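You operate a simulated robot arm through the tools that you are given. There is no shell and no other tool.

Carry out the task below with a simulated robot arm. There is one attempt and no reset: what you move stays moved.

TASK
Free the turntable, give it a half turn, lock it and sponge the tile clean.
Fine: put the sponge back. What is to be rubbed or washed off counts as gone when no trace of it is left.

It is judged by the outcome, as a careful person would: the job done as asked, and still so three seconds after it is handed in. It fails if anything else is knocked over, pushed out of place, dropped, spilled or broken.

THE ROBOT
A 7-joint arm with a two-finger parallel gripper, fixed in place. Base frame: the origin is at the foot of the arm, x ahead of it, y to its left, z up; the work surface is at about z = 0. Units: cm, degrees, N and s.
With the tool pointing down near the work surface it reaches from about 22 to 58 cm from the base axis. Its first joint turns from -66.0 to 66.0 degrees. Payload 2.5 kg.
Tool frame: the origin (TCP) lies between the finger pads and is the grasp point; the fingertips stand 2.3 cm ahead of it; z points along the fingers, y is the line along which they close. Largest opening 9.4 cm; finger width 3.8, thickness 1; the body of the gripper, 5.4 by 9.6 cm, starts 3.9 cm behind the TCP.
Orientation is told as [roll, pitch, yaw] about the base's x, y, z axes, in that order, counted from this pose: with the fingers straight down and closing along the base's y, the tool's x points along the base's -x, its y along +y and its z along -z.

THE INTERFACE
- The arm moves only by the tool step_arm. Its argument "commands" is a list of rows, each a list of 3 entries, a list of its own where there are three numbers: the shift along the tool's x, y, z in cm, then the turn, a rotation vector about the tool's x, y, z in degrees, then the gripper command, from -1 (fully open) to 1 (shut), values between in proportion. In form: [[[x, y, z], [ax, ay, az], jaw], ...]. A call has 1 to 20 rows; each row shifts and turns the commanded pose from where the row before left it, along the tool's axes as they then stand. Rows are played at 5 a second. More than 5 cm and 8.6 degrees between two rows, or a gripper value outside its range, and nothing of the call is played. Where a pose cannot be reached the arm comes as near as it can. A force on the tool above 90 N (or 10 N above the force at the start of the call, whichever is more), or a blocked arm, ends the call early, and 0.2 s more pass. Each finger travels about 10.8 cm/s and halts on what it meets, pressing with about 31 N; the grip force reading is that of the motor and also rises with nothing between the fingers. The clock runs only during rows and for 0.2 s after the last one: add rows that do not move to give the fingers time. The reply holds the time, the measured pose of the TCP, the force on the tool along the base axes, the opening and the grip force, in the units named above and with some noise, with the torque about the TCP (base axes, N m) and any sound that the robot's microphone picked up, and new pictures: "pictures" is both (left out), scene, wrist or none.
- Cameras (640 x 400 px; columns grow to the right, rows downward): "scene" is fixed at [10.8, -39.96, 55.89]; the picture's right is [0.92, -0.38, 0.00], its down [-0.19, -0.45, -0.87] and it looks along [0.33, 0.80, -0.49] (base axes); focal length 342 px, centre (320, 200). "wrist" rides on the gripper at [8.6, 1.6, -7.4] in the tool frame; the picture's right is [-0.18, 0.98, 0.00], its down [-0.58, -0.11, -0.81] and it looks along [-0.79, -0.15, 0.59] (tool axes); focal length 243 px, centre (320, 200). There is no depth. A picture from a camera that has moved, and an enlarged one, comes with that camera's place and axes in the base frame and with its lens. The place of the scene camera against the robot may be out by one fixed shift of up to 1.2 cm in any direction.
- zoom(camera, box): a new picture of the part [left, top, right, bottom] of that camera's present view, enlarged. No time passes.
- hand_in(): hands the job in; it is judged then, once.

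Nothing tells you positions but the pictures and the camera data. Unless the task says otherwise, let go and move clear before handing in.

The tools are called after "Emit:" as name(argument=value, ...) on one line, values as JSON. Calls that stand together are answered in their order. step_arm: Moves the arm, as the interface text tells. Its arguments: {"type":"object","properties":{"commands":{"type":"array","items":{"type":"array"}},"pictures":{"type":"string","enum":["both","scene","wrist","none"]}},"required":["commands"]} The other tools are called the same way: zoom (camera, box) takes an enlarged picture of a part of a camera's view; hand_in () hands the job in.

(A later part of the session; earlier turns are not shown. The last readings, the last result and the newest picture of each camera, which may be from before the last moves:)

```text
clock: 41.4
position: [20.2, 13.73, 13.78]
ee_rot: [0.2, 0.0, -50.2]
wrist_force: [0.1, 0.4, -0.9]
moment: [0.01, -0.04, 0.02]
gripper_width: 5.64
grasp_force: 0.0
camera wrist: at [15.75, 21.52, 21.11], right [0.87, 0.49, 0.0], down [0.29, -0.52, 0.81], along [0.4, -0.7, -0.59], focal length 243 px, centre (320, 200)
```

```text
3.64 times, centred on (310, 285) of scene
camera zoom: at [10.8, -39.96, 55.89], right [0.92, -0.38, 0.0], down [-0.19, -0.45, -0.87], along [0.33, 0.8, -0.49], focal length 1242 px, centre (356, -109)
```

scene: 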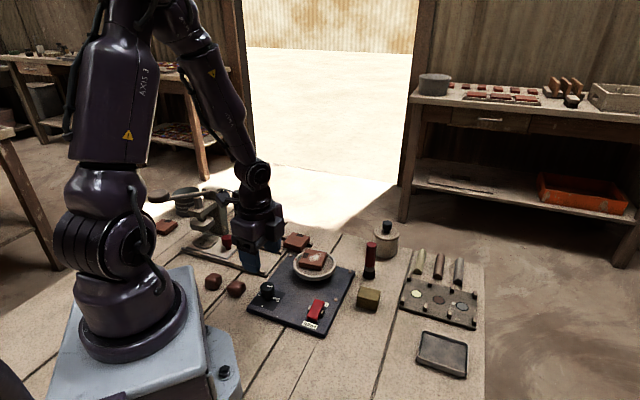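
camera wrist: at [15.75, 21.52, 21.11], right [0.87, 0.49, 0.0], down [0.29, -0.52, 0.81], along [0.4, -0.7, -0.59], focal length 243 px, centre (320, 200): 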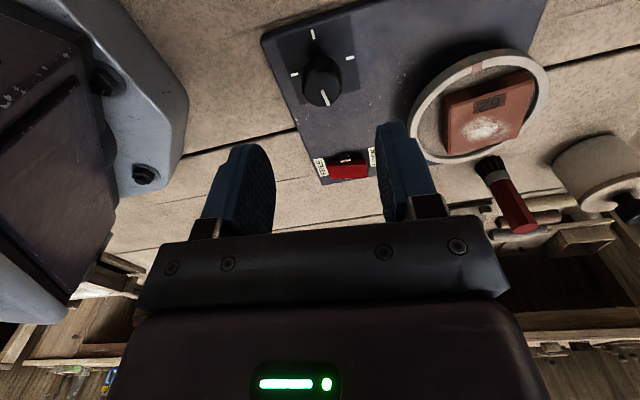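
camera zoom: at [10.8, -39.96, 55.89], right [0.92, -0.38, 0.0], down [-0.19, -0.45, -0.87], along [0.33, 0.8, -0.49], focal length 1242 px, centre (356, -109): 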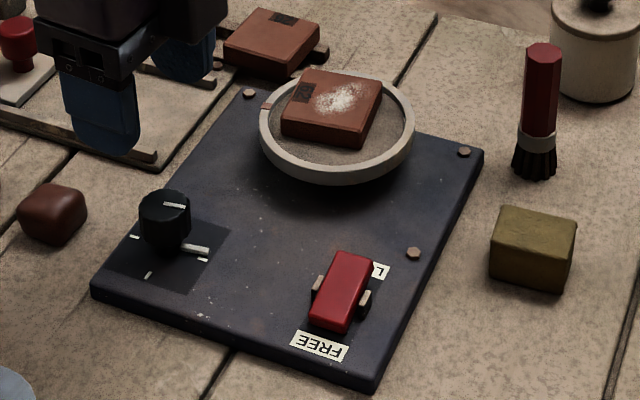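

The pointer is at about 323° and needs to go to the 45° mark, i.e. about 80° more. I'm still centred on the knob axis (20.25, 13.74), so I'll descend and grip again.

Emit:
step_arm(commands=[[[0, 0, 1.5], [0, 0, 0], -0.2], [[0, 0, 1.5], [0, 0, 0], -0.2], [[0, 0, 1.5], [0, 0, 0], -0.2], [[0, 0, 1.5], [0, 0, 0], -0.2], [[0, 0, 1.0], [0, 0, 0], -0.2], [[0, 0, 0.8], [0, 0, 0], 0.2], [[0, 0, 0], [0, 0, 0], 0.3], [[0, 0, 0], [0, 0, 0], 0.35], [[0, 0, 0], [0, 0, 0], 0.4], [[0, 0, 0], [0, 0, 0], 0.6], [[0, 0, 0], [0, 0, 0], 0.6]])

Emit:
zoom(camera="wrist", box=[180, 60, 460, 235])

```text
clock: 43.8
position: [20.36, 13.63, 5.88]
ee_rot: [0.2, -0.1, -50.0]
wrist_force: [0.8, 0.0, -7.1]
moment: [0.04, 0.13, 0.01]
gripper_width: 2.91
grasp_force: 45.4
camera wrist: at [15.92, 21.41, 13.31], right [0.87, 0.49, 0.0], down [0.29, -0.52, 0.81], along [0.4, -0.7, -0.59], focal length 243 px, centre (320, 200)
```

scene: 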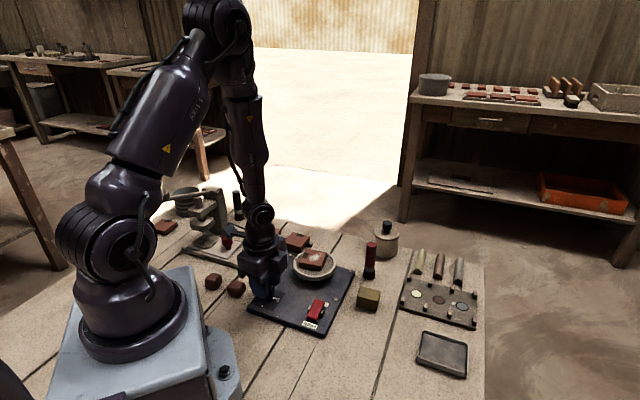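
wrist: 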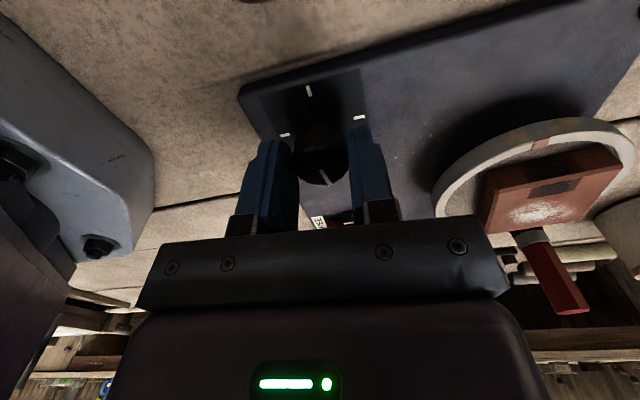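

```text
2.29 times, centred on (320, 148) of wrist
camera zoom: at [15.92, 21.41, 13.31], right [0.87, 0.49, 0.0], down [0.29, -0.52, 0.81], along [0.4, -0.7, -0.59], focal length 555 px, centre (320, 320)
```

zoom: 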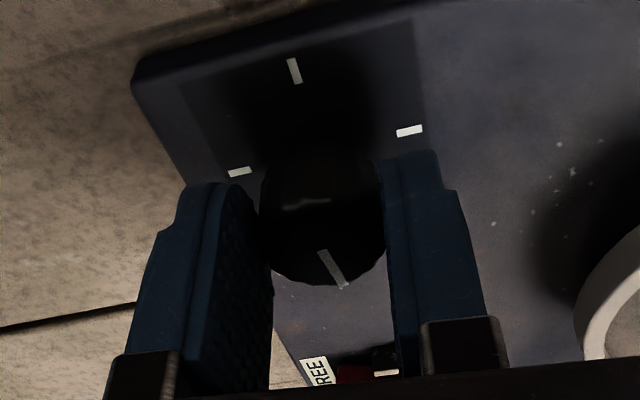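

Gripped again with low force. Comparing forces and drift, the knob axis is slightly toward −x(tool) of the TCP, so I'll add a small compensation while turning 40°.

Emit:
step_arm(commands=[[[0, -0.012, 0], [0, 0, -4], 0.6], [[0, -0.012, 0], [0, 0, -4], 0.6], [[0, -0.012, 0], [0, 0, -4], 0.6], [[0, -0.012, 0], [0, 0, -4], 0.6], [[0, -0.012, 0], [0, 0, -4], 0.6], [[0, 0, 0], [0, 0, 0], 0.6]], pictures="none")

```text
clock: 45.2
position: [20.44, 13.49, 6.05]
ee_rot: [0.2, -0.2, -30.1]
wrist_force: [3.8, -4.3, -8.2]
moment: [-0.27, -0.32, -0.01]
gripper_width: 2.88
grasp_force: 44.9
```

Forces stay low (under 10 N). I'll continue turning.

Emit:
step_arm(commands=[[[0, -0.015, 0], [0, 0, -4], 0.6], [[0, -0.015, 0], [0, 0, -4], 0.6], [[0, -0.015, 0], [0, 0, -4], 0.6], [[0, -0.015, 0], [0, 0, -4], 0.6], [[0, -0.015, 0], [0, 0, -4], 0.6], [[0, -0.015, 0], [0, 0, -4], 0.6], [[0, 0, 0], [0, 0, 0], 0.6]], pictures="scene")

Emit:
zoom(camera="scene", box=[230, 230, 390, 340])

```text
clock: 46.8
position: [20.41, 13.4, 5.99]
ee_rot: [0.1, -0.3, -6.2]
wrist_force: [12.4, -17.1, 15.6]
moment: [-0.22, 0.04, -0.05]
gripper_width: 2.87
grasp_force: 45.4
```

scene: 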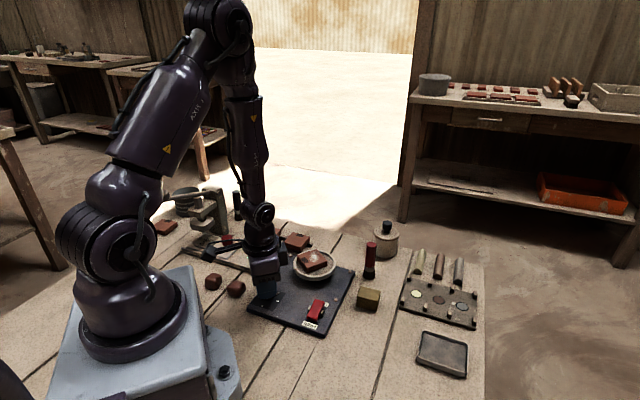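

```text
3.64 times, centred on (310, 285) of scene
camera zoom: at [10.8, -39.96, 55.89], right [0.92, -0.38, 0.0], down [-0.19, -0.45, -0.87], along [0.33, 0.8, -0.49], focal length 1242 px, centre (356, -109)
```

zoom: 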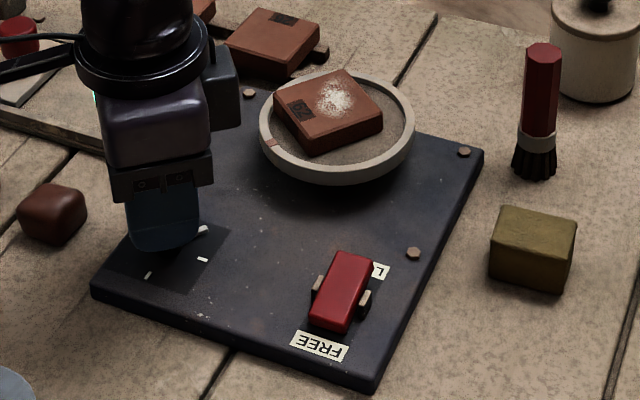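

About 145° in total now, side force moderate. I'll continue roughly 32° more with slightly more compensation, then check the alignment.

Emit:
step_arm(commands=[[[-0.02, -0.03, 0], [0, 0, -4], 0.6], [[0, -0.015, 0], [0, 0, -4], 0.6], [[0, -0.015, 0], [0, 0, -4], 0.6], [[0, -0.015, 0], [0, 0, -4], 0.6], [[0, -0.015, 0], [0, 0, -4], 0.6], [[0, -0.015, 0], [0, 0, -4], 0.6], [[0, -0.015, 0], [0, 0, -4], 0.6], [[0, -0.015, 0], [0, 0, -3], 0.6], [[0, 0, 0], [0, 0, 0], 0.6]])

Emit:
zoom(camera="scene", box=[230, 230, 390, 340])

Emit:
zoom(camera="wrist", box=[180, 60, 460, 235])

```text
clock: 48.8
position: [20.15, 13.41, 6.18]
ee_rot: [-0.1, -0.3, 24.8]
wrist_force: [19.2, -18.9, -30.8]
moment: [-0.2, -0.07, -0.06]
gripper_width: 2.88
grasp_force: 45.1
camera wrist: at [11.59, 11.3, 13.34], right [-0.24, 0.97, 0.0], down [0.57, 0.15, 0.81], along [0.78, 0.2, -0.59], focal length 243 px, centre (320, 200)
```

scene: 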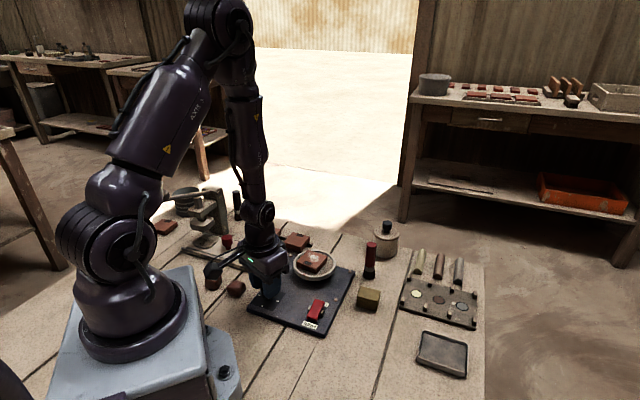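
wrist: 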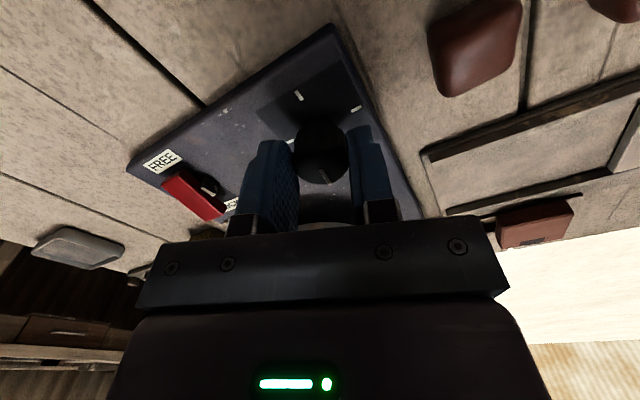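

```text
3.64 times, centred on (310, 285) of scene
camera zoom: at [10.81, -39.96, 55.89], right [0.92, -0.38, 0.0], down [-0.19, -0.45, -0.87], along [0.33, 0.8, -0.49], focal length 1242 px, centre (356, -109)
```

zoom: 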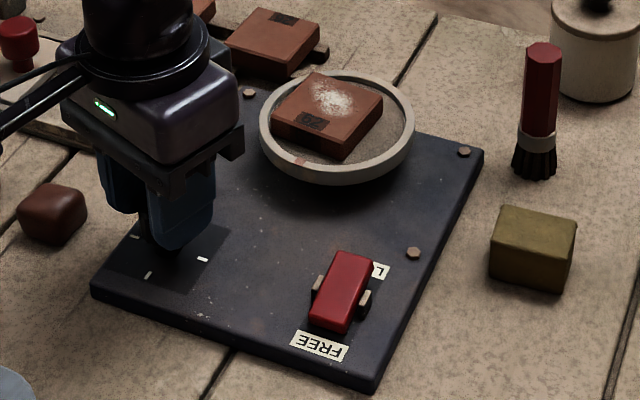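

```text
2.29 times, centred on (320, 148) of wrist
camera zoom: at [11.59, 11.3, 13.34], right [-0.24, 0.97, 0.0], down [0.57, 0.15, 0.81], along [0.78, 0.2, -0.59], focal length 555 px, centre (320, 320)
```

zoom: 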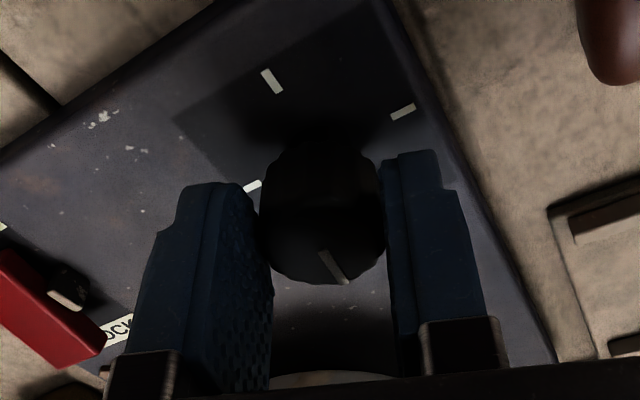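

The pointer now reads about 42°, close to the 45° mark. I'll add a final ~4°, release, and measure the alignment from above.

Emit:
step_arm(commands=[[[0, -0.015, 0], [0, 0, -2], 0.6], [[0, -0.015, 0], [0, 0, -2], 0.6], [[0, 0, 0], [0, 0, 0], 0.6], [[0, 0, 0], [0, 0, 0], 0.2], [[0, 0, 0], [0, 0, 0], -0.2], [[0, 0, 0], [0, 0, 0], -0.2], [[0, 0, -1], [0, 0, 0], -0.2], [[0, 0, -1.5], [0, 0, 0], -0.2], [[0, 0, -2], [0, 0, 0], -0.2], [[0, 0, -2], [0, 0, 8], -0.2], [[0, 0, -2], [0, 0, 8], -0.2], [[0, 0, -2], [0, 0, 8], -0.2], [[0, 0, 0], [0, 0, 8], -0.2], [[0, 0, 0], [0, 0, 8], -0.2], [[0, 0, 0], [0, 0, 8], -0.2], [[0, 0, 0], [0, 0, 8], -0.2], [[0, 0, 0], [0, 0, 8], -0.2], [[0, 0, 0], [0, 0, 8], -0.2], [[0, 0, 0], [0, 0, 0], -0.2]])

Emit:
zoom(camera="wrist", box=[240, 0, 400, 100])

Emit:
zoom(camera="scene", box=[230, 230, 390, 340])

Emit:
zoom(camera="scene", box=[245, 270, 305, 315])

```text
clock: 52.8
position: [19.99, 13.45, 16.6]
ee_rot: [0.1, -0.1, -43.1]
wrist_force: [-0.5, 0.5, -1.1]
moment: [0.02, -0.01, 0.02]
gripper_width: 5.63
grasp_force: 0.0
camera wrist: at [14.79, 20.61, 23.85], right [0.81, 0.59, 0.0], down [0.35, -0.48, 0.81], along [0.48, -0.65, -0.59], focal length 243 px, centre (320, 200)
```

scene: 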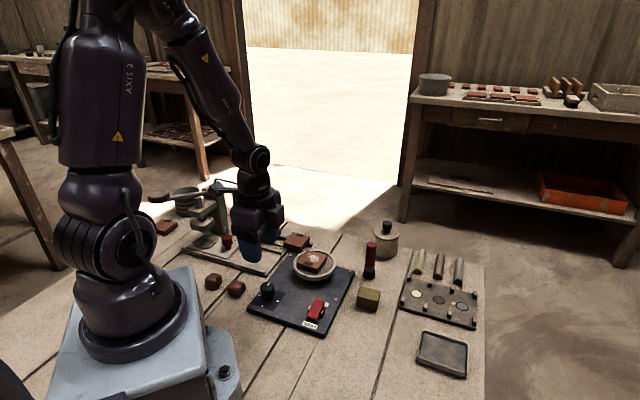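
wrist: 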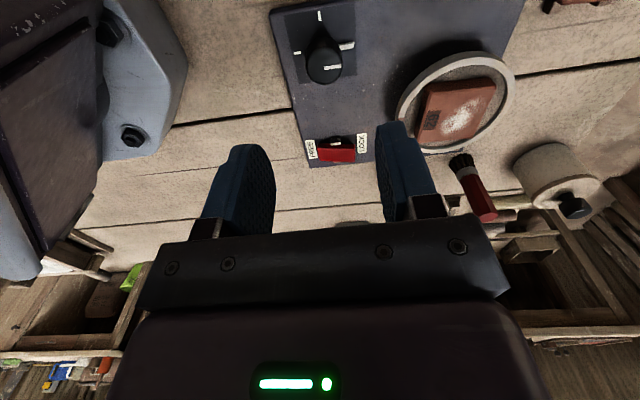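

```text
4.00 times, centred on (320, 50) of wrist
camera zoom: at [14.79, 20.61, 23.85], right [0.81, 0.59, 0.0], down [0.35, -0.48, 0.81], along [0.48, -0.65, -0.59], focal length 970 px, centre (320, 800)
```

zoom: 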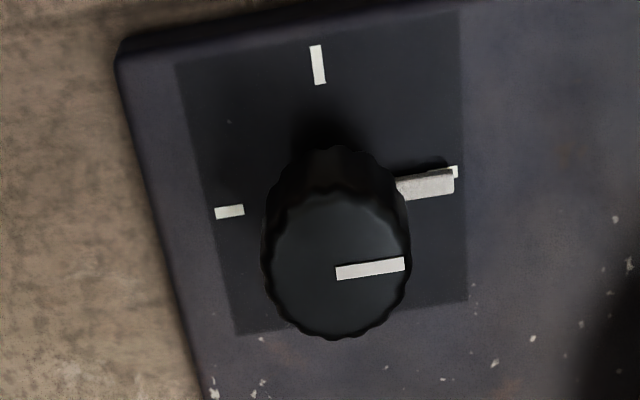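

```text
3.64 times, centred on (310, 285) of scene
camera zoom: at [10.8, -39.96, 55.89], right [0.92, -0.38, 0.0], down [-0.19, -0.45, -0.87], along [0.33, 0.8, -0.49], focal length 1242 px, centre (356, -109)
```

zoom: 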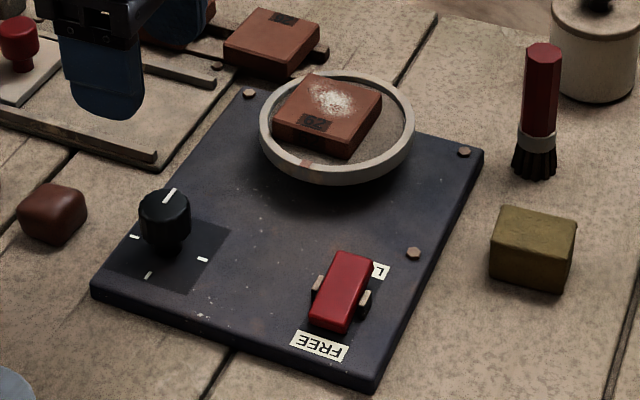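

```text
8.89 times, centred on (275, 292) of scene
camera zoom: at [10.8, -39.96, 55.89], right [0.92, -0.38, 0.0], down [-0.19, -0.45, -0.87], along [0.33, 0.8, -0.49], focal length 3037 px, centre (720, -622)
```

zoom: 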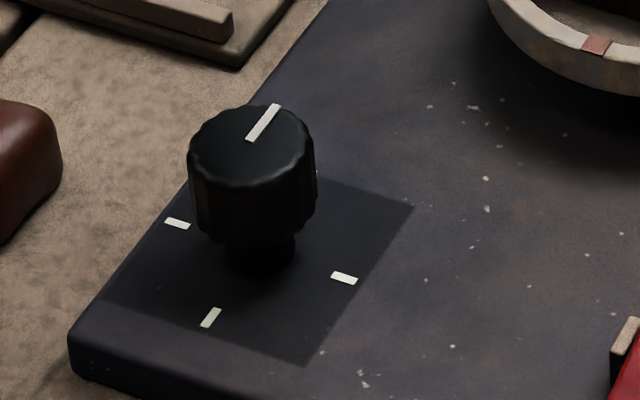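

The pointer sits on the 45° mark (about 44°) and the ring's index mark is now on the opposite side, so the half turn is done (~179–180°). Next I'll close the fingers and go over the LOCK end of the rocker, near (29.3, 7.2).

Emit:
step_arm(commands=[[[-1.58, 0.26, 0.4], [0, 0, 0], 0.5], [[-1.58, 0.26, 0.4], [0, 0, 0], 1], [[-1.58, 0.26, 0.4], [0, 0, 0], 1], [[-1.58, 0.26, 0.4], [0, 0, 0], 1], [[-1.58, 0.26, 0.4], [0, 0, 0], 1], [[-1.58, 0.26, 0.4], [0, 0, 0], 1], [[-1.58, 0.26, 0.4], [0, 0, 1.8], 1], [[0, 0, 0], [0, 0, 0], 1]])

Emit:
zoom(camera="wrist", box=[220, 0, 400, 112])

```text
clock: 54.6
position: [29.51, 7.04, 13.74]
ee_rot: [0.2, -0.1, -44.8]
wrist_force: [-0.9, -0.4, 0.6]
moment: [0.04, 0.04, -0.02]
gripper_width: 0.0
grasp_force: 31.1
camera wrist: at [24.39, 14.46, 21.1], right [0.82, 0.57, 0.0], down [0.33, -0.49, 0.81], along [0.46, -0.66, -0.59], focal length 243 px, centre (320, 200)
```

scene: 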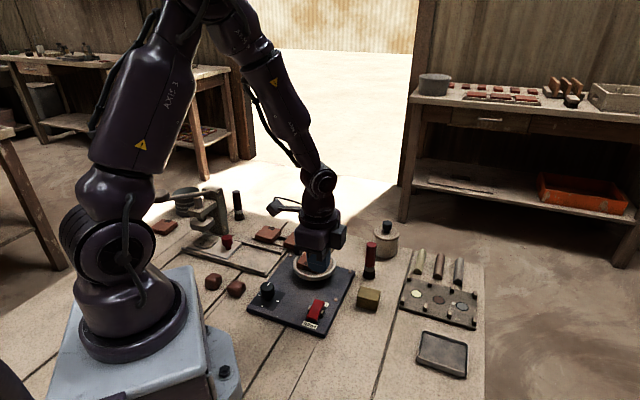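
wrist: 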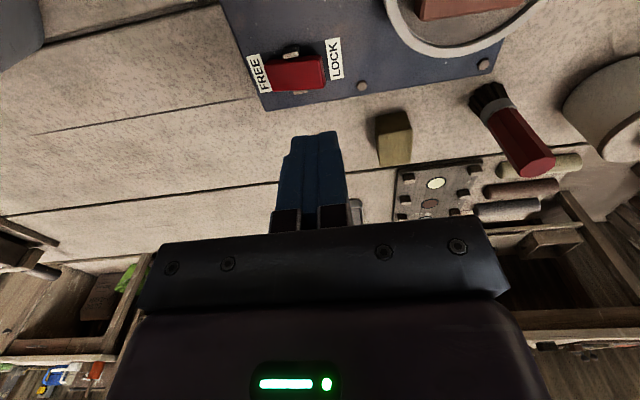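

```text
3.56 times, centred on (310, 56) of wrist
camera zoom: at [24.39, 14.46, 21.1], right [0.82, 0.57, 0.0], down [0.33, -0.49, 0.81], along [0.46, -0.66, -0.59], focal length 863 px, centre (356, 712)
```

zoom: 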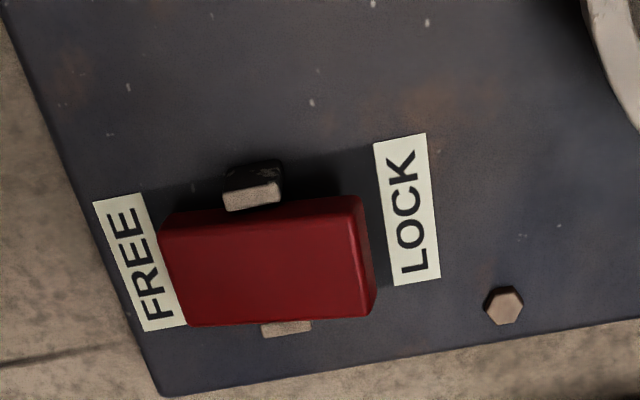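

The fingers project onto the LOCK half of the rocker. I'll shift 0.15 cm outward, descend, and press it down gently until it hits its stop.

Emit:
step_arm(commands=[[[0, 0.15, 1.5], [0, 0, 0], 1], [[0, 0, 1.5], [0, 0, 0], 1], [[0, 0, 1.5], [0, 0, 0], 1], [[0, 0, 1.5], [0, 0, 0], 1], [[0, 0, 1.0], [0, 0, 0], 1], [[0, 0, 0.5], [0, 0, 0], 1], [[0, 0, 0.4], [0, 0, 0], 1], [[0, 0, 0.3], [0, 0, 0], 1], [[0, 0, 0], [0, 0, 0], 1]], pictures="wrist")

Emit:
zoom(camera="wrist", box=[230, 70, 390, 170])

```text
clock: 56.6
position: [29.62, 7.43, 5.58]
ee_rot: [0.2, -0.1, -44.9]
wrist_force: [-0.4, -0.3, 1.3]
moment: [-0.01, -0.01, -0.05]
gripper_width: 0.02
grasp_force: 31.6
camera wrist: at [24.54, 14.64, 12.82], right [0.82, 0.57, 0.0], down [0.33, -0.49, 0.81], along [0.46, -0.66, -0.59], focal length 243 px, centre (320, 200)
```

wrist: 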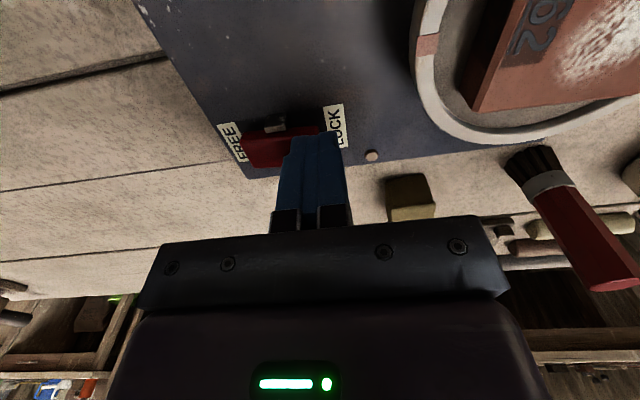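

```text
4.00 times, centred on (310, 120) of wrist
camera zoom: at [24.54, 14.64, 12.82], right [0.82, 0.57, 0.0], down [0.33, -0.49, 0.81], along [0.46, -0.66, -0.59], focal length 970 px, centre (360, 520)
```

zoom: 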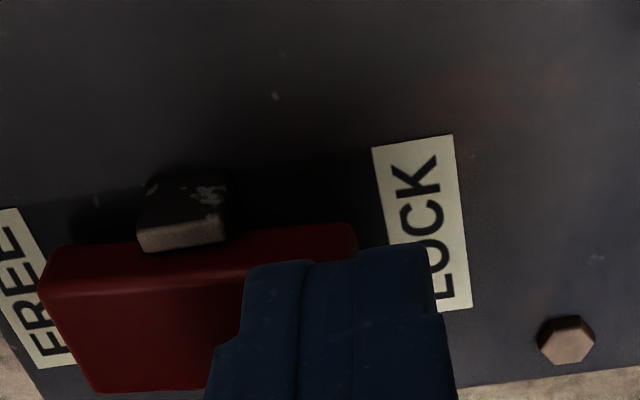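

I'm slightly far out, so I'll shift 0.2 cm back toward the pivot and press down in small steps.

Emit:
step_arm(commands=[[[0, -0.2, -0.1], [0, 0, 0], 1], [[0, 0, 0.2], [0, 0, 0], 1], [[0, 0, 0.2], [0, 0, 0], 1], [[0, 0, 0.15], [0, 0, 0], 1], [[0, 0, 0], [0, 0, 0], 1]], pictures="wrist")

Emit:
zoom(camera="wrist", box=[230, 70, 390, 170])

```text
clock: 57.8
position: [29.48, 7.11, 5.08]
ee_rot: [0.2, -0.1, -44.9]
wrist_force: [-3.0, -2.2, 16.9]
moment: [-0.04, 0.25, 0.03]
gripper_width: 0.02
grasp_force: 31.4
camera wrist: at [24.37, 14.53, 12.38], right [0.82, 0.57, 0.0], down [0.33, -0.49, 0.81], along [0.46, -0.66, -0.59], focal length 243 px, centre (320, 200)
```

wrist: 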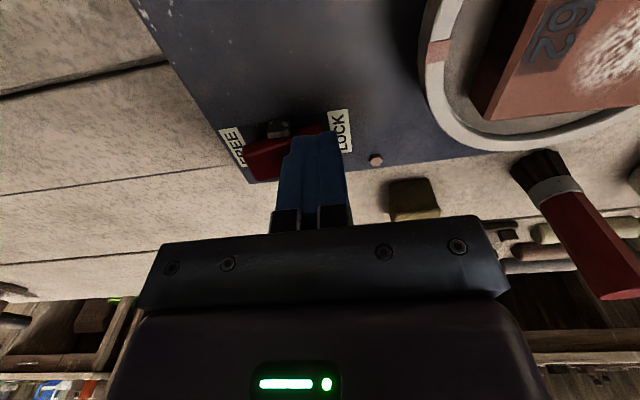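

```text
4.00 times, centred on (310, 120) of wrist
camera zoom: at [24.37, 14.53, 12.38], right [0.82, 0.57, 0.0], down [0.33, -0.49, 0.81], along [0.46, -0.66, -0.59], focal length 970 px, centre (360, 520)
```

zoom: 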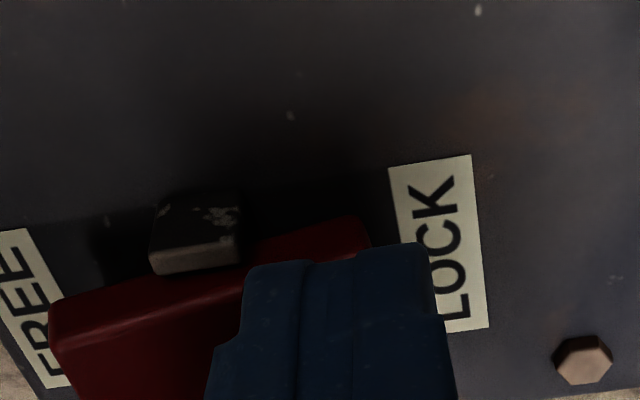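

The rocker has tipped toward LOCK with 17 N reaction. One small extra press to make sure it's at its stop, then I'll lift and check.

Emit:
step_arm(commands=[[[0, 0, 0.08], [0, 0, 0], 1], [[0, 0, 0], [0, 0, 0], 1]], pictures="none")

Emit:
step_arm(commands=[[[0, 0, -0.5], [0, 0, 0], 1], [[0, 0, -1.5], [0, 0, 0], 1], [[0, 0, -2], [0, 0, 0], 1], [[0, 0, -2.5], [0, 0, 0], 1], [[0, 0, -2.5], [0, 0, 0], 1], [[0, 0, -2], [0, 0, 0], 1], [[0, 0, 0], [0, 0, 0], 1]])

Emit:
zoom(camera="wrist", box=[220, 0, 400, 112])

Emit:
zoom(camera="scene", box=[230, 230, 390, 340])

Emit:
zoom(camera="scene", box=[290, 290, 350, 335])

```text
clock: 58.4
position: [29.45, 7.14, 5.05]
ee_rot: [0.2, -0.1, -44.9]
wrist_force: [-6.5, -3.2, 39.9]
moment: [-0.11, 0.65, 0.04]
gripper_width: 0.0
grasp_force: 30.9
```

```text
clock: 60.0
position: [29.4, 6.97, 15.93]
ee_rot: [0.1, -0.2, -45.0]
wrist_force: [-0.3, -0.4, -1.0]
moment: [0.03, 0.0, 0.0]
gripper_width: 0.0
grasp_force: 31.4
camera wrist: at [24.29, 14.45, 23.28], right [0.82, 0.57, 0.0], down [0.33, -0.49, 0.81], along [0.46, -0.66, -0.59], focal length 243 px, centre (320, 200)
```

scene: 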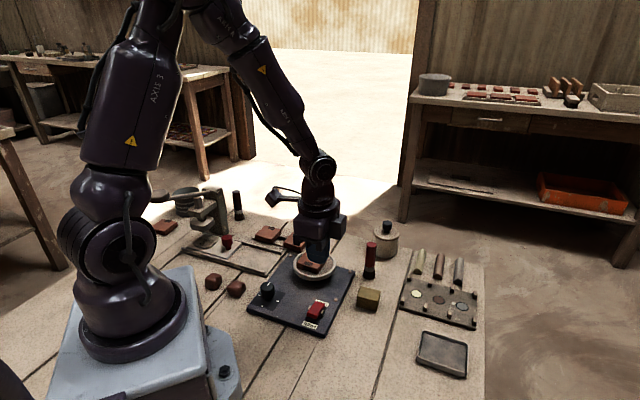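
wrist: 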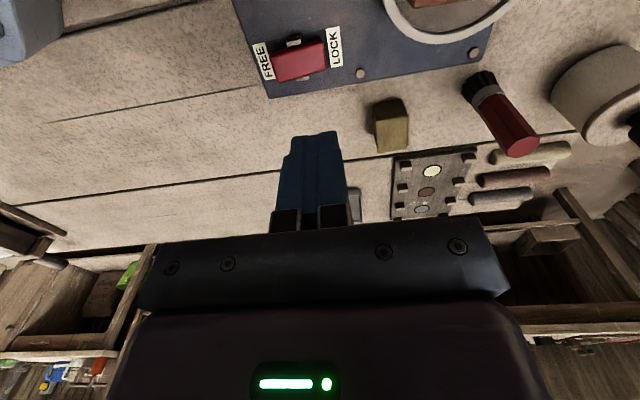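

```text
3.56 times, centred on (310, 56) of wrist
camera zoom: at [24.29, 14.45, 23.28], right [0.82, 0.57, 0.0], down [0.33, -0.49, 0.81], along [0.46, -0.66, -0.59], focal length 863 px, centre (356, 712)
```

zoom: 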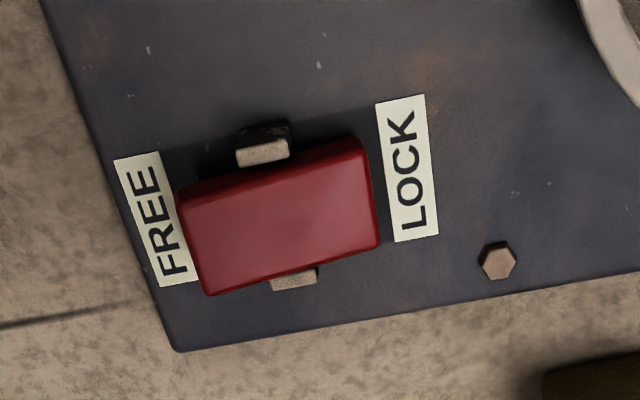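

```text
3.64 times, centred on (310, 285) of scene
camera zoom: at [10.8, -39.96, 55.89], right [0.92, -0.38, 0.0], down [-0.19, -0.45, -0.87], along [0.33, 0.8, -0.49], focal length 1242 px, centre (356, -109)
```

zoom: 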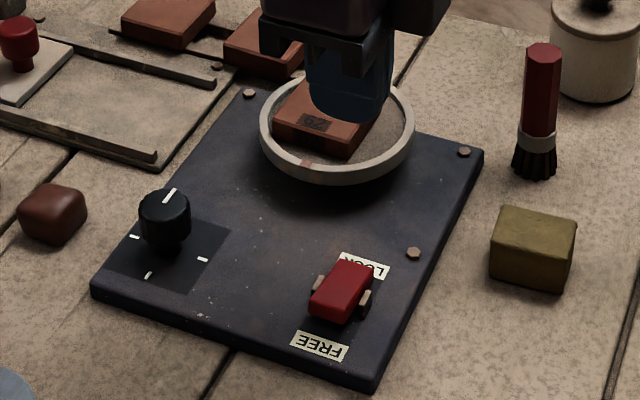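

```text
8.89 times, centred on (320, 312) of scene
camera zoom: at [10.8, -39.96, 55.89], right [0.92, -0.38, 0.0], down [-0.19, -0.45, -0.87], along [0.33, 0.8, -0.49], focal length 3037 px, centre (320, -800)
```

zoom: 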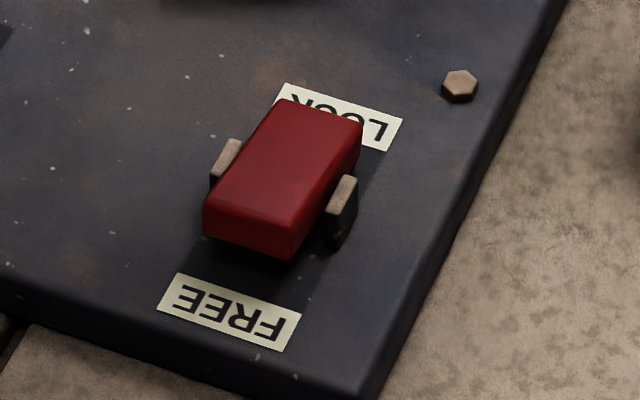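

The rocker is back on LOCK exactly as at the start, with the table a half turn round. Now for the sponge: about 3 × 4.5 cm, near (39.8, 5.2), its short side along 45°; I'll move above it and look.

Emit:
step_arm(commands=[[[-1.43, 1.02, 0.2], [0, 0, 0], 0.5], [[-1.43, 1.02, 0.2], [0, 0, 0], 0], [[-1.43, 1.02, 0.2], [0, 0, 0], -0.1], [[-1.43, 1.02, 0.2], [0, 0, 0], -0.1], [[-1.43, 1.02, 0.2], [0, 0, 0], -0.1], [[-1.43, 1.02, 0.2], [0, 0, 0], -0.1], [[0, 0, 0], [0, 0, 0], -0.1]])

Emit:
zoom(camera="wrist", box=[220, 0, 480, 162])

```text
clock: 61.6
position: [39.81, 5.4, 14.71]
ee_rot: [0.2, -0.1, -45.1]
wrist_force: [-0.1, -0.6, -1.0]
moment: [-0.01, 0.0, -0.03]
gripper_width: 5.18
grasp_force: 0.1
camera wrist: at [34.73, 12.74, 22.07], right [0.82, 0.57, 0.0], down [0.33, -0.49, 0.81], along [0.46, -0.66, -0.59], focal length 243 px, centre (320, 200)
```

scene: 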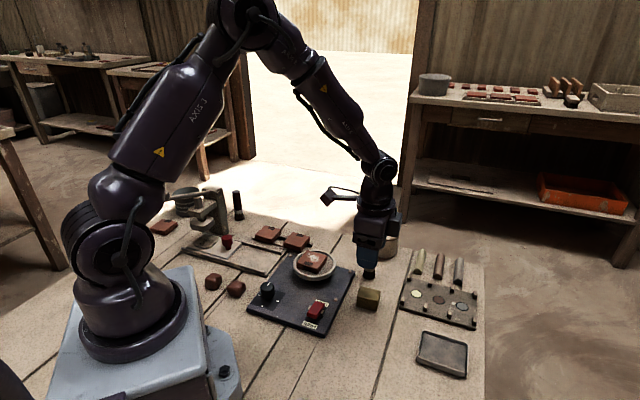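
wrist: 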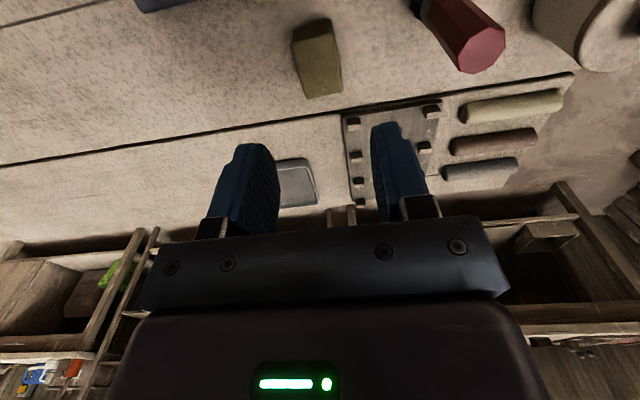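

```text
2.46 times, centred on (350, 81) of wrist
camera zoom: at [34.73, 12.74, 22.07], right [0.82, 0.57, 0.0], down [0.33, -0.49, 0.81], along [0.46, -0.66, -0.59], focal length 597 px, centre (246, 493)
```

zoom: 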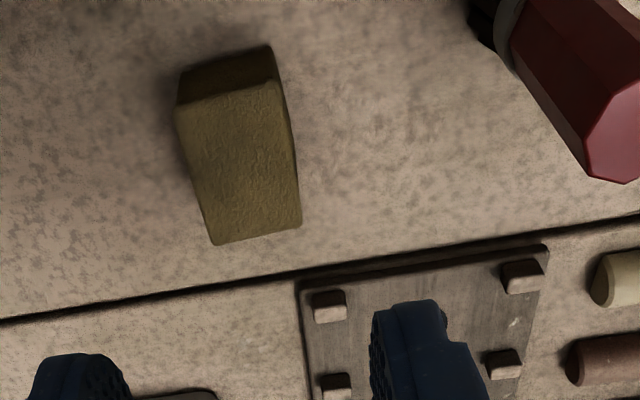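

The sponge's top is at about z = 2.75, centre ≈(39.85, 5.1), turned to ≈47°; the brush stands clear at about (43.8, 12.7). I'll align and descend to just above it.

Emit:
step_arm(commands=[[[-0.24, -0.18, 1.5], [0, 0, -2], -0.1], [[0, 0, 1.5], [0, 0, 0], -0.1], [[0, 0, 1.5], [0, 0, 0], -0.1], [[0, 0, 1.5], [0, 0, 0], -0.1], [[0, 0, 1.5], [0, 0, 0], -0.1], [[0, 0, 1.0], [0, 0, 0], -0.1], [[0, 0, 0], [0, 0, 0], -0.1]])

Emit:
zoom(camera="wrist", box=[180, 60, 460, 235])

Emit:
zoom(camera="scene", box=[320, 230, 430, 330])

```text
clock: 63.2
position: [40.09, 5.24, 6.34]
ee_rot: [0.1, -0.1, -43.0]
wrist_force: [-0.8, -0.3, -0.3]
moment: [-0.04, 0.01, 0.03]
gripper_width: 5.16
grasp_force: 0.0
camera wrist: at [34.62, 12.37, 13.61], right [0.8, 0.59, 0.0], down [0.35, -0.48, 0.81], along [0.48, -0.65, -0.59], focal length 243 px, centre (320, 200)
```

scene: 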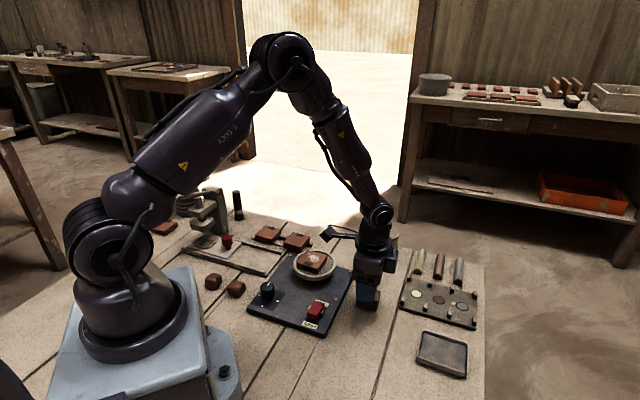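
wrist: 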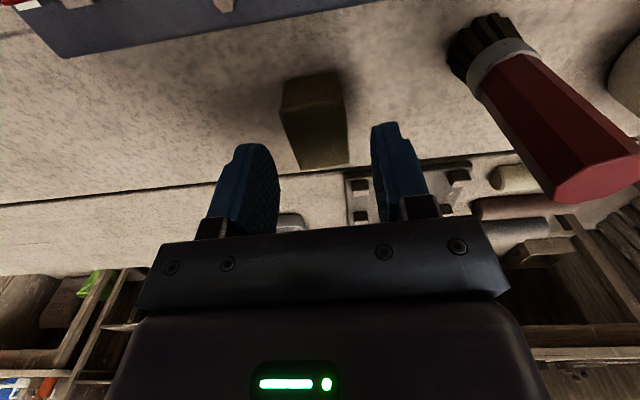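

```text
2.29 times, centred on (320, 148) of wrist
camera zoom: at [34.62, 12.37, 13.61], right [0.8, 0.59, 0.0], down [0.35, -0.48, 0.81], along [0.48, -0.65, -0.59], focal length 555 px, centre (320, 320)
```

zoom: 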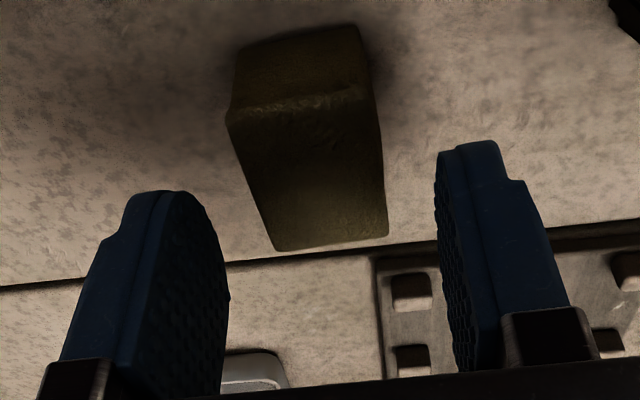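

```text
4.00 times, centred on (375, 280) of scene
camera zoom: at [10.8, -39.96, 55.89], right [0.92, -0.38, 0.0], down [-0.19, -0.45, -0.87], along [0.33, 0.8, -0.49], focal length 1367 px, centre (100, -120)
```

zoom: 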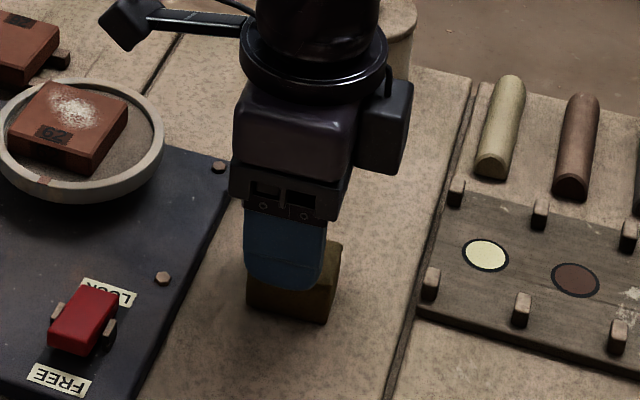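

The sponge sits about 0.2 cm off-centre toward the left finger. I'll correct that, lower so the tips reach z≈1.2, and close on it.

Emit:
step_arm(commands=[[[0, -0.22, 0.5], [0, 0, 0], -0.1], [[0, 0, 0.8], [0, 0, 0], -0.1], [[0, 0, 0.8], [0, 0, 0], -0.1], [[0, 0, 0.7], [0, 0, 0], -0.1], [[0, 0, 0], [0, 0, 0], 0.0], [[0, 0, 0], [0, 0, 0], 0.2], [[0, 0, 0], [0, 0, 0], 0.35], [[0, 0, 0], [0, 0, 0], 0.6], [[0, 0, 0], [0, 0, 0], 0.6]])

Emit:
zoom(camera="wrist", box=[180, 60, 460, 235])

Emit:
zoom(camera="scene", box=[320, 230, 430, 330])

```text
clock: 65.2
position: [39.73, 4.9, 3.64]
ee_rot: [0.2, -0.1, -42.9]
wrist_force: [-0.1, -0.5, -1.4]
moment: [-0.03, 0.01, 0.0]
gripper_width: 3.3
grasp_force: 31.1
camera wrist: at [34.44, 12.15, 10.85], right [0.8, 0.59, 0.0], down [0.35, -0.48, 0.81], along [0.48, -0.65, -0.59], focal length 243 px, centre (320, 200)
```

scene: 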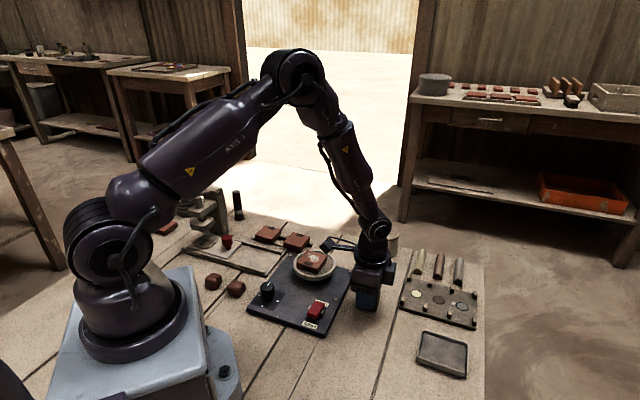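
wrist: 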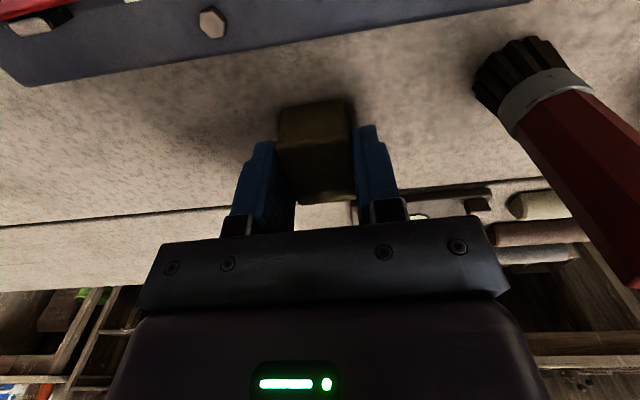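

```text
2.29 times, centred on (320, 148) of wrist
camera zoom: at [34.44, 12.15, 10.85], right [0.8, 0.59, 0.0], down [0.35, -0.48, 0.81], along [0.48, -0.65, -0.59], focal length 555 px, centre (320, 320)
```

zoom: 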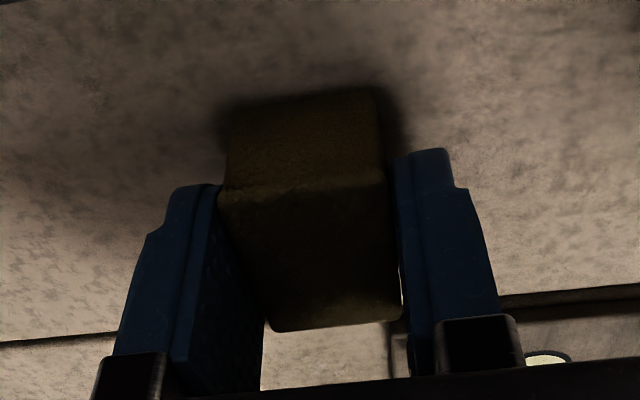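

```text
4.00 times, centred on (375, 280) of scene
camera zoom: at [10.8, -39.96, 55.89], right [0.92, -0.38, 0.0], down [-0.19, -0.45, -0.87], along [0.33, 0.8, -0.49], focal length 1367 px, centre (100, -120)
```

zoom: 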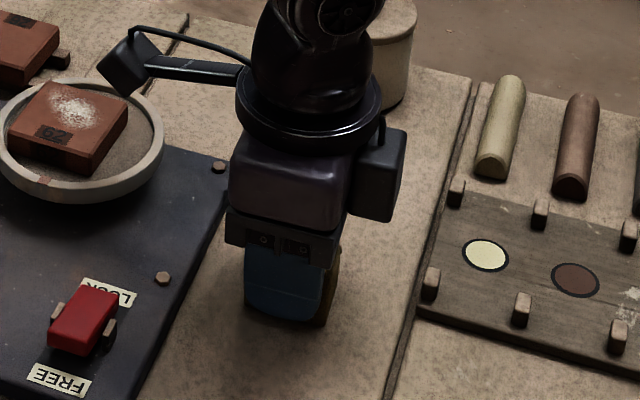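

The sponge is gripped (3.3 cm wide), at TCP (39.75, 4.95, 3.64) — I'll remember that for putting it back. Now I'll lift it straight up and carry it over the tile.

Emit:
step_arm(commands=[[[0, 0, -0.8], [0, 0, 0], 0.6], [[0, 0, -1.5], [0, 0, 0], 0.6], [[0, 0, -2], [0, 0, 0], 0.6], [[0, 0, -2], [0, 0, 0], 0.6], [[0, 0, -2], [0, 0, 0], 0.6], [[0, 0, -2], [0, 0, 0], 0.6], [[1.69, 0.5, 0], [0, 0, 0], 0.6], [[1.69, 0.5, 0], [0, 0, 0], 0.6], [[1.69, 0.5, 0], [0, 0, 0], 0.6], [[1.69, 0.5, 0], [0, 0, 0], 0.6], [[1.69, 0.5, 0], [0, 0, 0], 0.6], [[1.69, 0.5, 0], [0, 0, 0], 0.6], [[1.69, 0.5, 0], [0, 0, 0], 0.6], [[1.69, 0.5, 0], [0, 0, 0], 0.6], [[0, 0, 0], [0, 0, 0], 0.6]])

Emit:
zoom(camera="wrist", box=[200, 0, 440, 150])

Emit:
zoom(camera="scene", box=[265, 190, 375, 300])

```text
clock: 68.4
position: [32.61, 17.24, 13.75]
ee_rot: [0.2, -0.1, -43.0]
wrist_force: [0.1, -0.1, -0.8]
moment: [0.03, -0.04, -0.02]
gripper_width: 3.33
grasp_force: 31.7
camera wrist: at [27.18, 24.35, 21.08], right [0.8, 0.59, 0.0], down [0.35, -0.48, 0.81], along [0.48, -0.65, -0.59], focal length 243 px, centre (320, 200)
```

scene: 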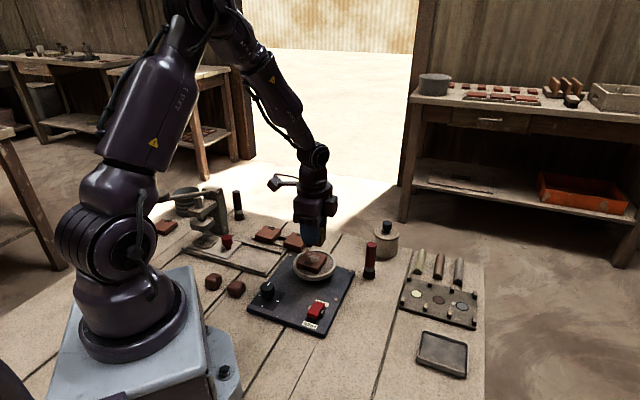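
wrist: 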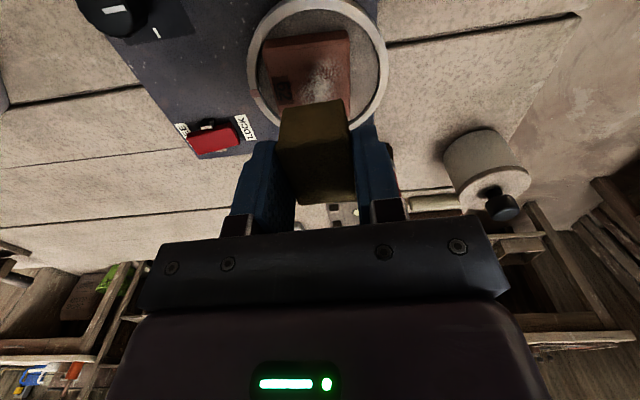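

```text
2.67 times, centred on (320, 75) of wrist
camera zoom: at [27.18, 24.35, 21.08], right [0.8, 0.59, 0.0], down [0.35, -0.48, 0.81], along [0.48, -0.65, -0.59], focal length 647 px, centre (320, 533)
```

zoom: 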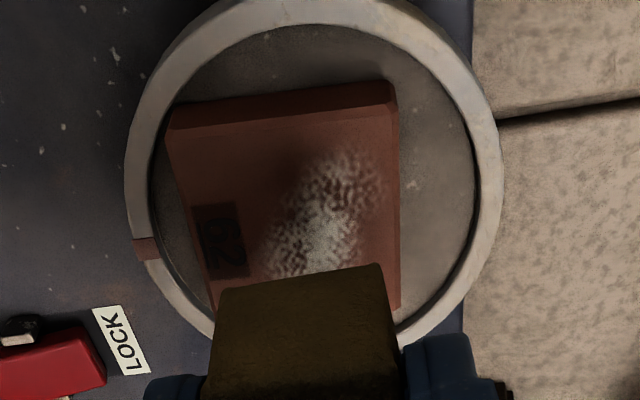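

```text
3.64 times, centred on (320, 245) of scene
camera zoom: at [10.8, -39.96, 55.89], right [0.92, -0.38, 0.0], down [-0.19, -0.45, -0.87], along [0.33, 0.8, -0.49], focal length 1242 px, centre (320, 36)
```

zoom: 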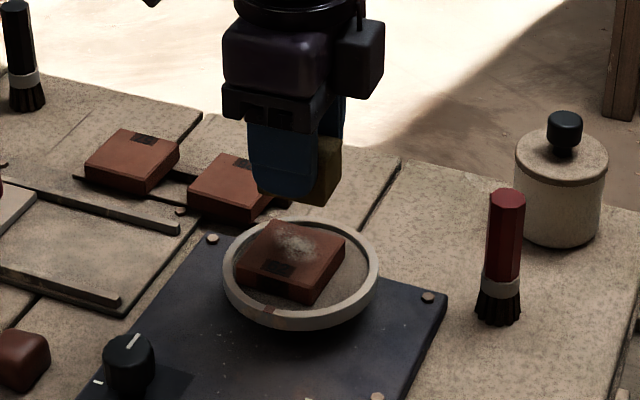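

The index mark is now directly opposite its original side; the smear runs across the tile's middle, tile centre ≈(31.7, 17.25), top ≈5.5. I'll position the sponge over the smear and go down to just above the tile.

Emit:
step_arm(commands=[[[0.65, -0.33, 0.5], [0, 0, 0], 0.6], [[0, 0, 1.2], [0, 0, 0], 0.6], [[0, 0, 1.2], [0, 0, 0], 0.6], [[0, 0, 0.8], [0, 0, 0], 0.6], [[0, 0, 0], [0, 0, 0], 0.6]])

Emit:
zoom(camera="wrist", box=[180, 40, 460, 215])

Emit:
zoom(camera="scene", box=[275, 215, 365, 295])

```text
clock: 69.6
position: [31.81, 17.34, 9.99]
ee_rot: [0.1, -0.1, -42.9]
wrist_force: [-0.2, 0.1, 0.2]
moment: [-0.01, 0.0, -0.02]
gripper_width: 3.3
grasp_force: 31.1
camera wrist: at [26.51, 24.51, 17.29], right [0.8, 0.59, 0.0], down [0.35, -0.48, 0.81], along [0.48, -0.65, -0.59], focal length 243 px, centre (320, 200)
```

scene: 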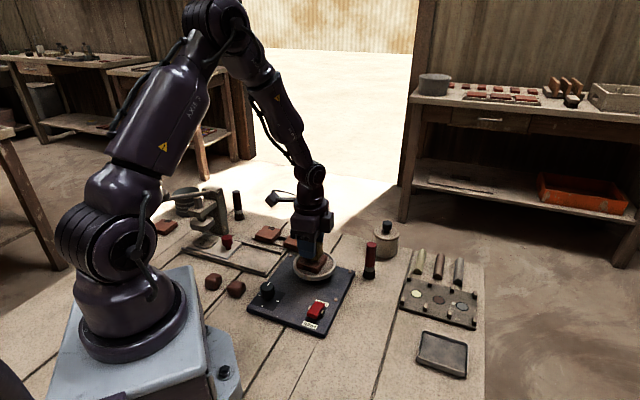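
wrist: 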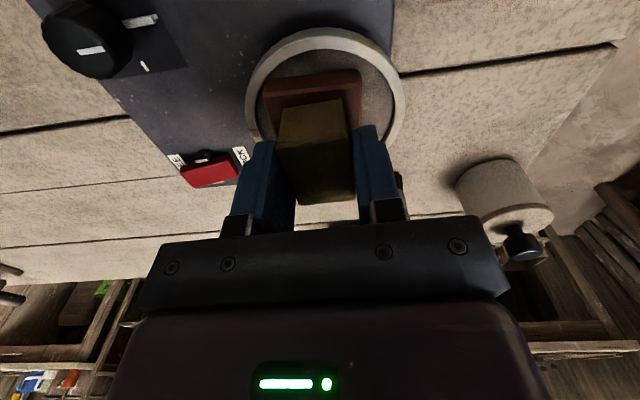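

```text
2.29 times, centred on (320, 128) of wrist
camera zoom: at [26.51, 24.51, 17.29], right [0.8, 0.59, 0.0], down [0.35, -0.48, 0.81], along [0.48, -0.65, -0.59], focal length 555 px, centre (320, 366)
```

zoom: 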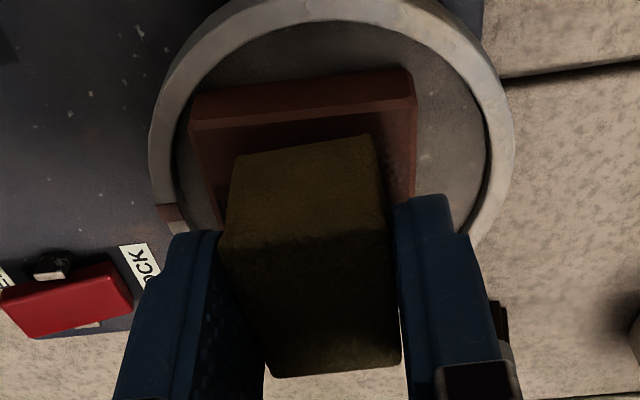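

```text
5.00 times, centred on (320, 255) of scene
camera zoom: at [10.8, -39.96, 55.89], right [0.92, -0.38, 0.0], down [-0.19, -0.45, -0.87], along [0.33, 0.8, -0.49], focal length 1708 px, centre (320, -75)
```

zoom: 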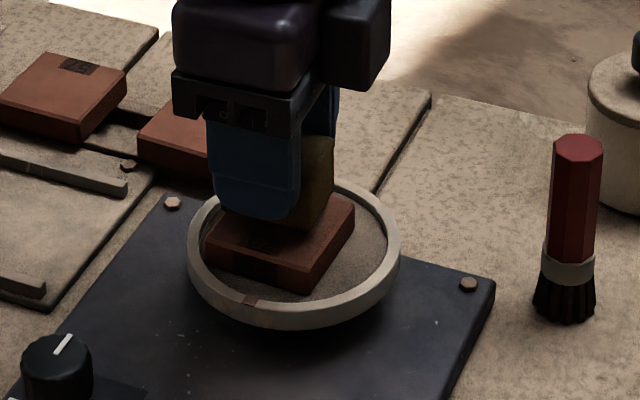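

The sponge is right over the smeared area. I'll lower it in small steps until it touches the tile lightly.

Emit:
step_arm(commands=[[[0, 0, 0.2], [0, 0, 0], 0.6], [[0, 0, 0.15], [0, 0, 0], 0.6], [[0, 0, 0.15], [0, 0, 0], 0.6], [[0, 0, 0], [0, 0, 0], 0.6]], pictures="none")

Emit:
step_arm(commands=[[[0, 0, 0.1], [0, 0, 0], 0.6], [[0, 0, 0.1], [0, 0, 0], 0.6], [[0, 0, 0], [0, 0, 0], 0.6]], pictures="none")

```text
clock: 70.6
position: [31.81, 17.3, 9.57]
ee_rot: [0.2, -0.1, -42.9]
wrist_force: [-0.5, 0.4, 0.5]
moment: [-0.01, 0.01, 0.01]
gripper_width: 3.33
grasp_force: 30.3
```

```text
clock: 71.4
position: [31.87, 17.27, 9.37]
ee_rot: [0.2, -0.2, -42.8]
wrist_force: [-0.2, -0.2, -0.9]
moment: [0.0, 0.02, -0.01]
gripper_width: 3.31
grasp_force: 30.8
```

Emit:
step_arm(commands=[[[0, 0, 0.1], [0, 0, 0], 0.6], [[0, 0, 0], [0, 0, 0], 0.6]], pictures="none")

Emit:
step_arm(commands=[[[0, 0, 0.1], [0, 0, 0], 0.6], [[0, 0, 0], [0, 0, 0], 0.6]], pictures="none")

Emit:
step_arm(commands=[[[0, 0, 0.1], [0, 0, 0], 0.6], [[0, 0, 0], [0, 0, 0], 0.6]], pictures="none")

```text
clock: 72.0
position: [31.94, 17.44, 9.34]
ee_rot: [0.2, -0.2, -43.0]
wrist_force: [-1.5, -2.2, 13.1]
moment: [0.04, 0.27, 0.02]
gripper_width: 3.27
grasp_force: 30.8
```

```text
clock: 72.6
position: [31.91, 17.41, 9.33]
ee_rot: [0.4, -0.1, -42.9]
wrist_force: [-3.7, -2.4, 31.6]
moment: [-0.02, 0.43, -0.03]
gripper_width: 3.28
grasp_force: 31.1
```

```text
clock: 73.2
position: [31.97, 17.48, 9.23]
ee_rot: [0.4, -0.1, -43.0]
wrist_force: [-2.2, 0.7, 38.0]
moment: [0.12, 0.26, 0.04]
gripper_width: 3.29
grasp_force: 31.1
```

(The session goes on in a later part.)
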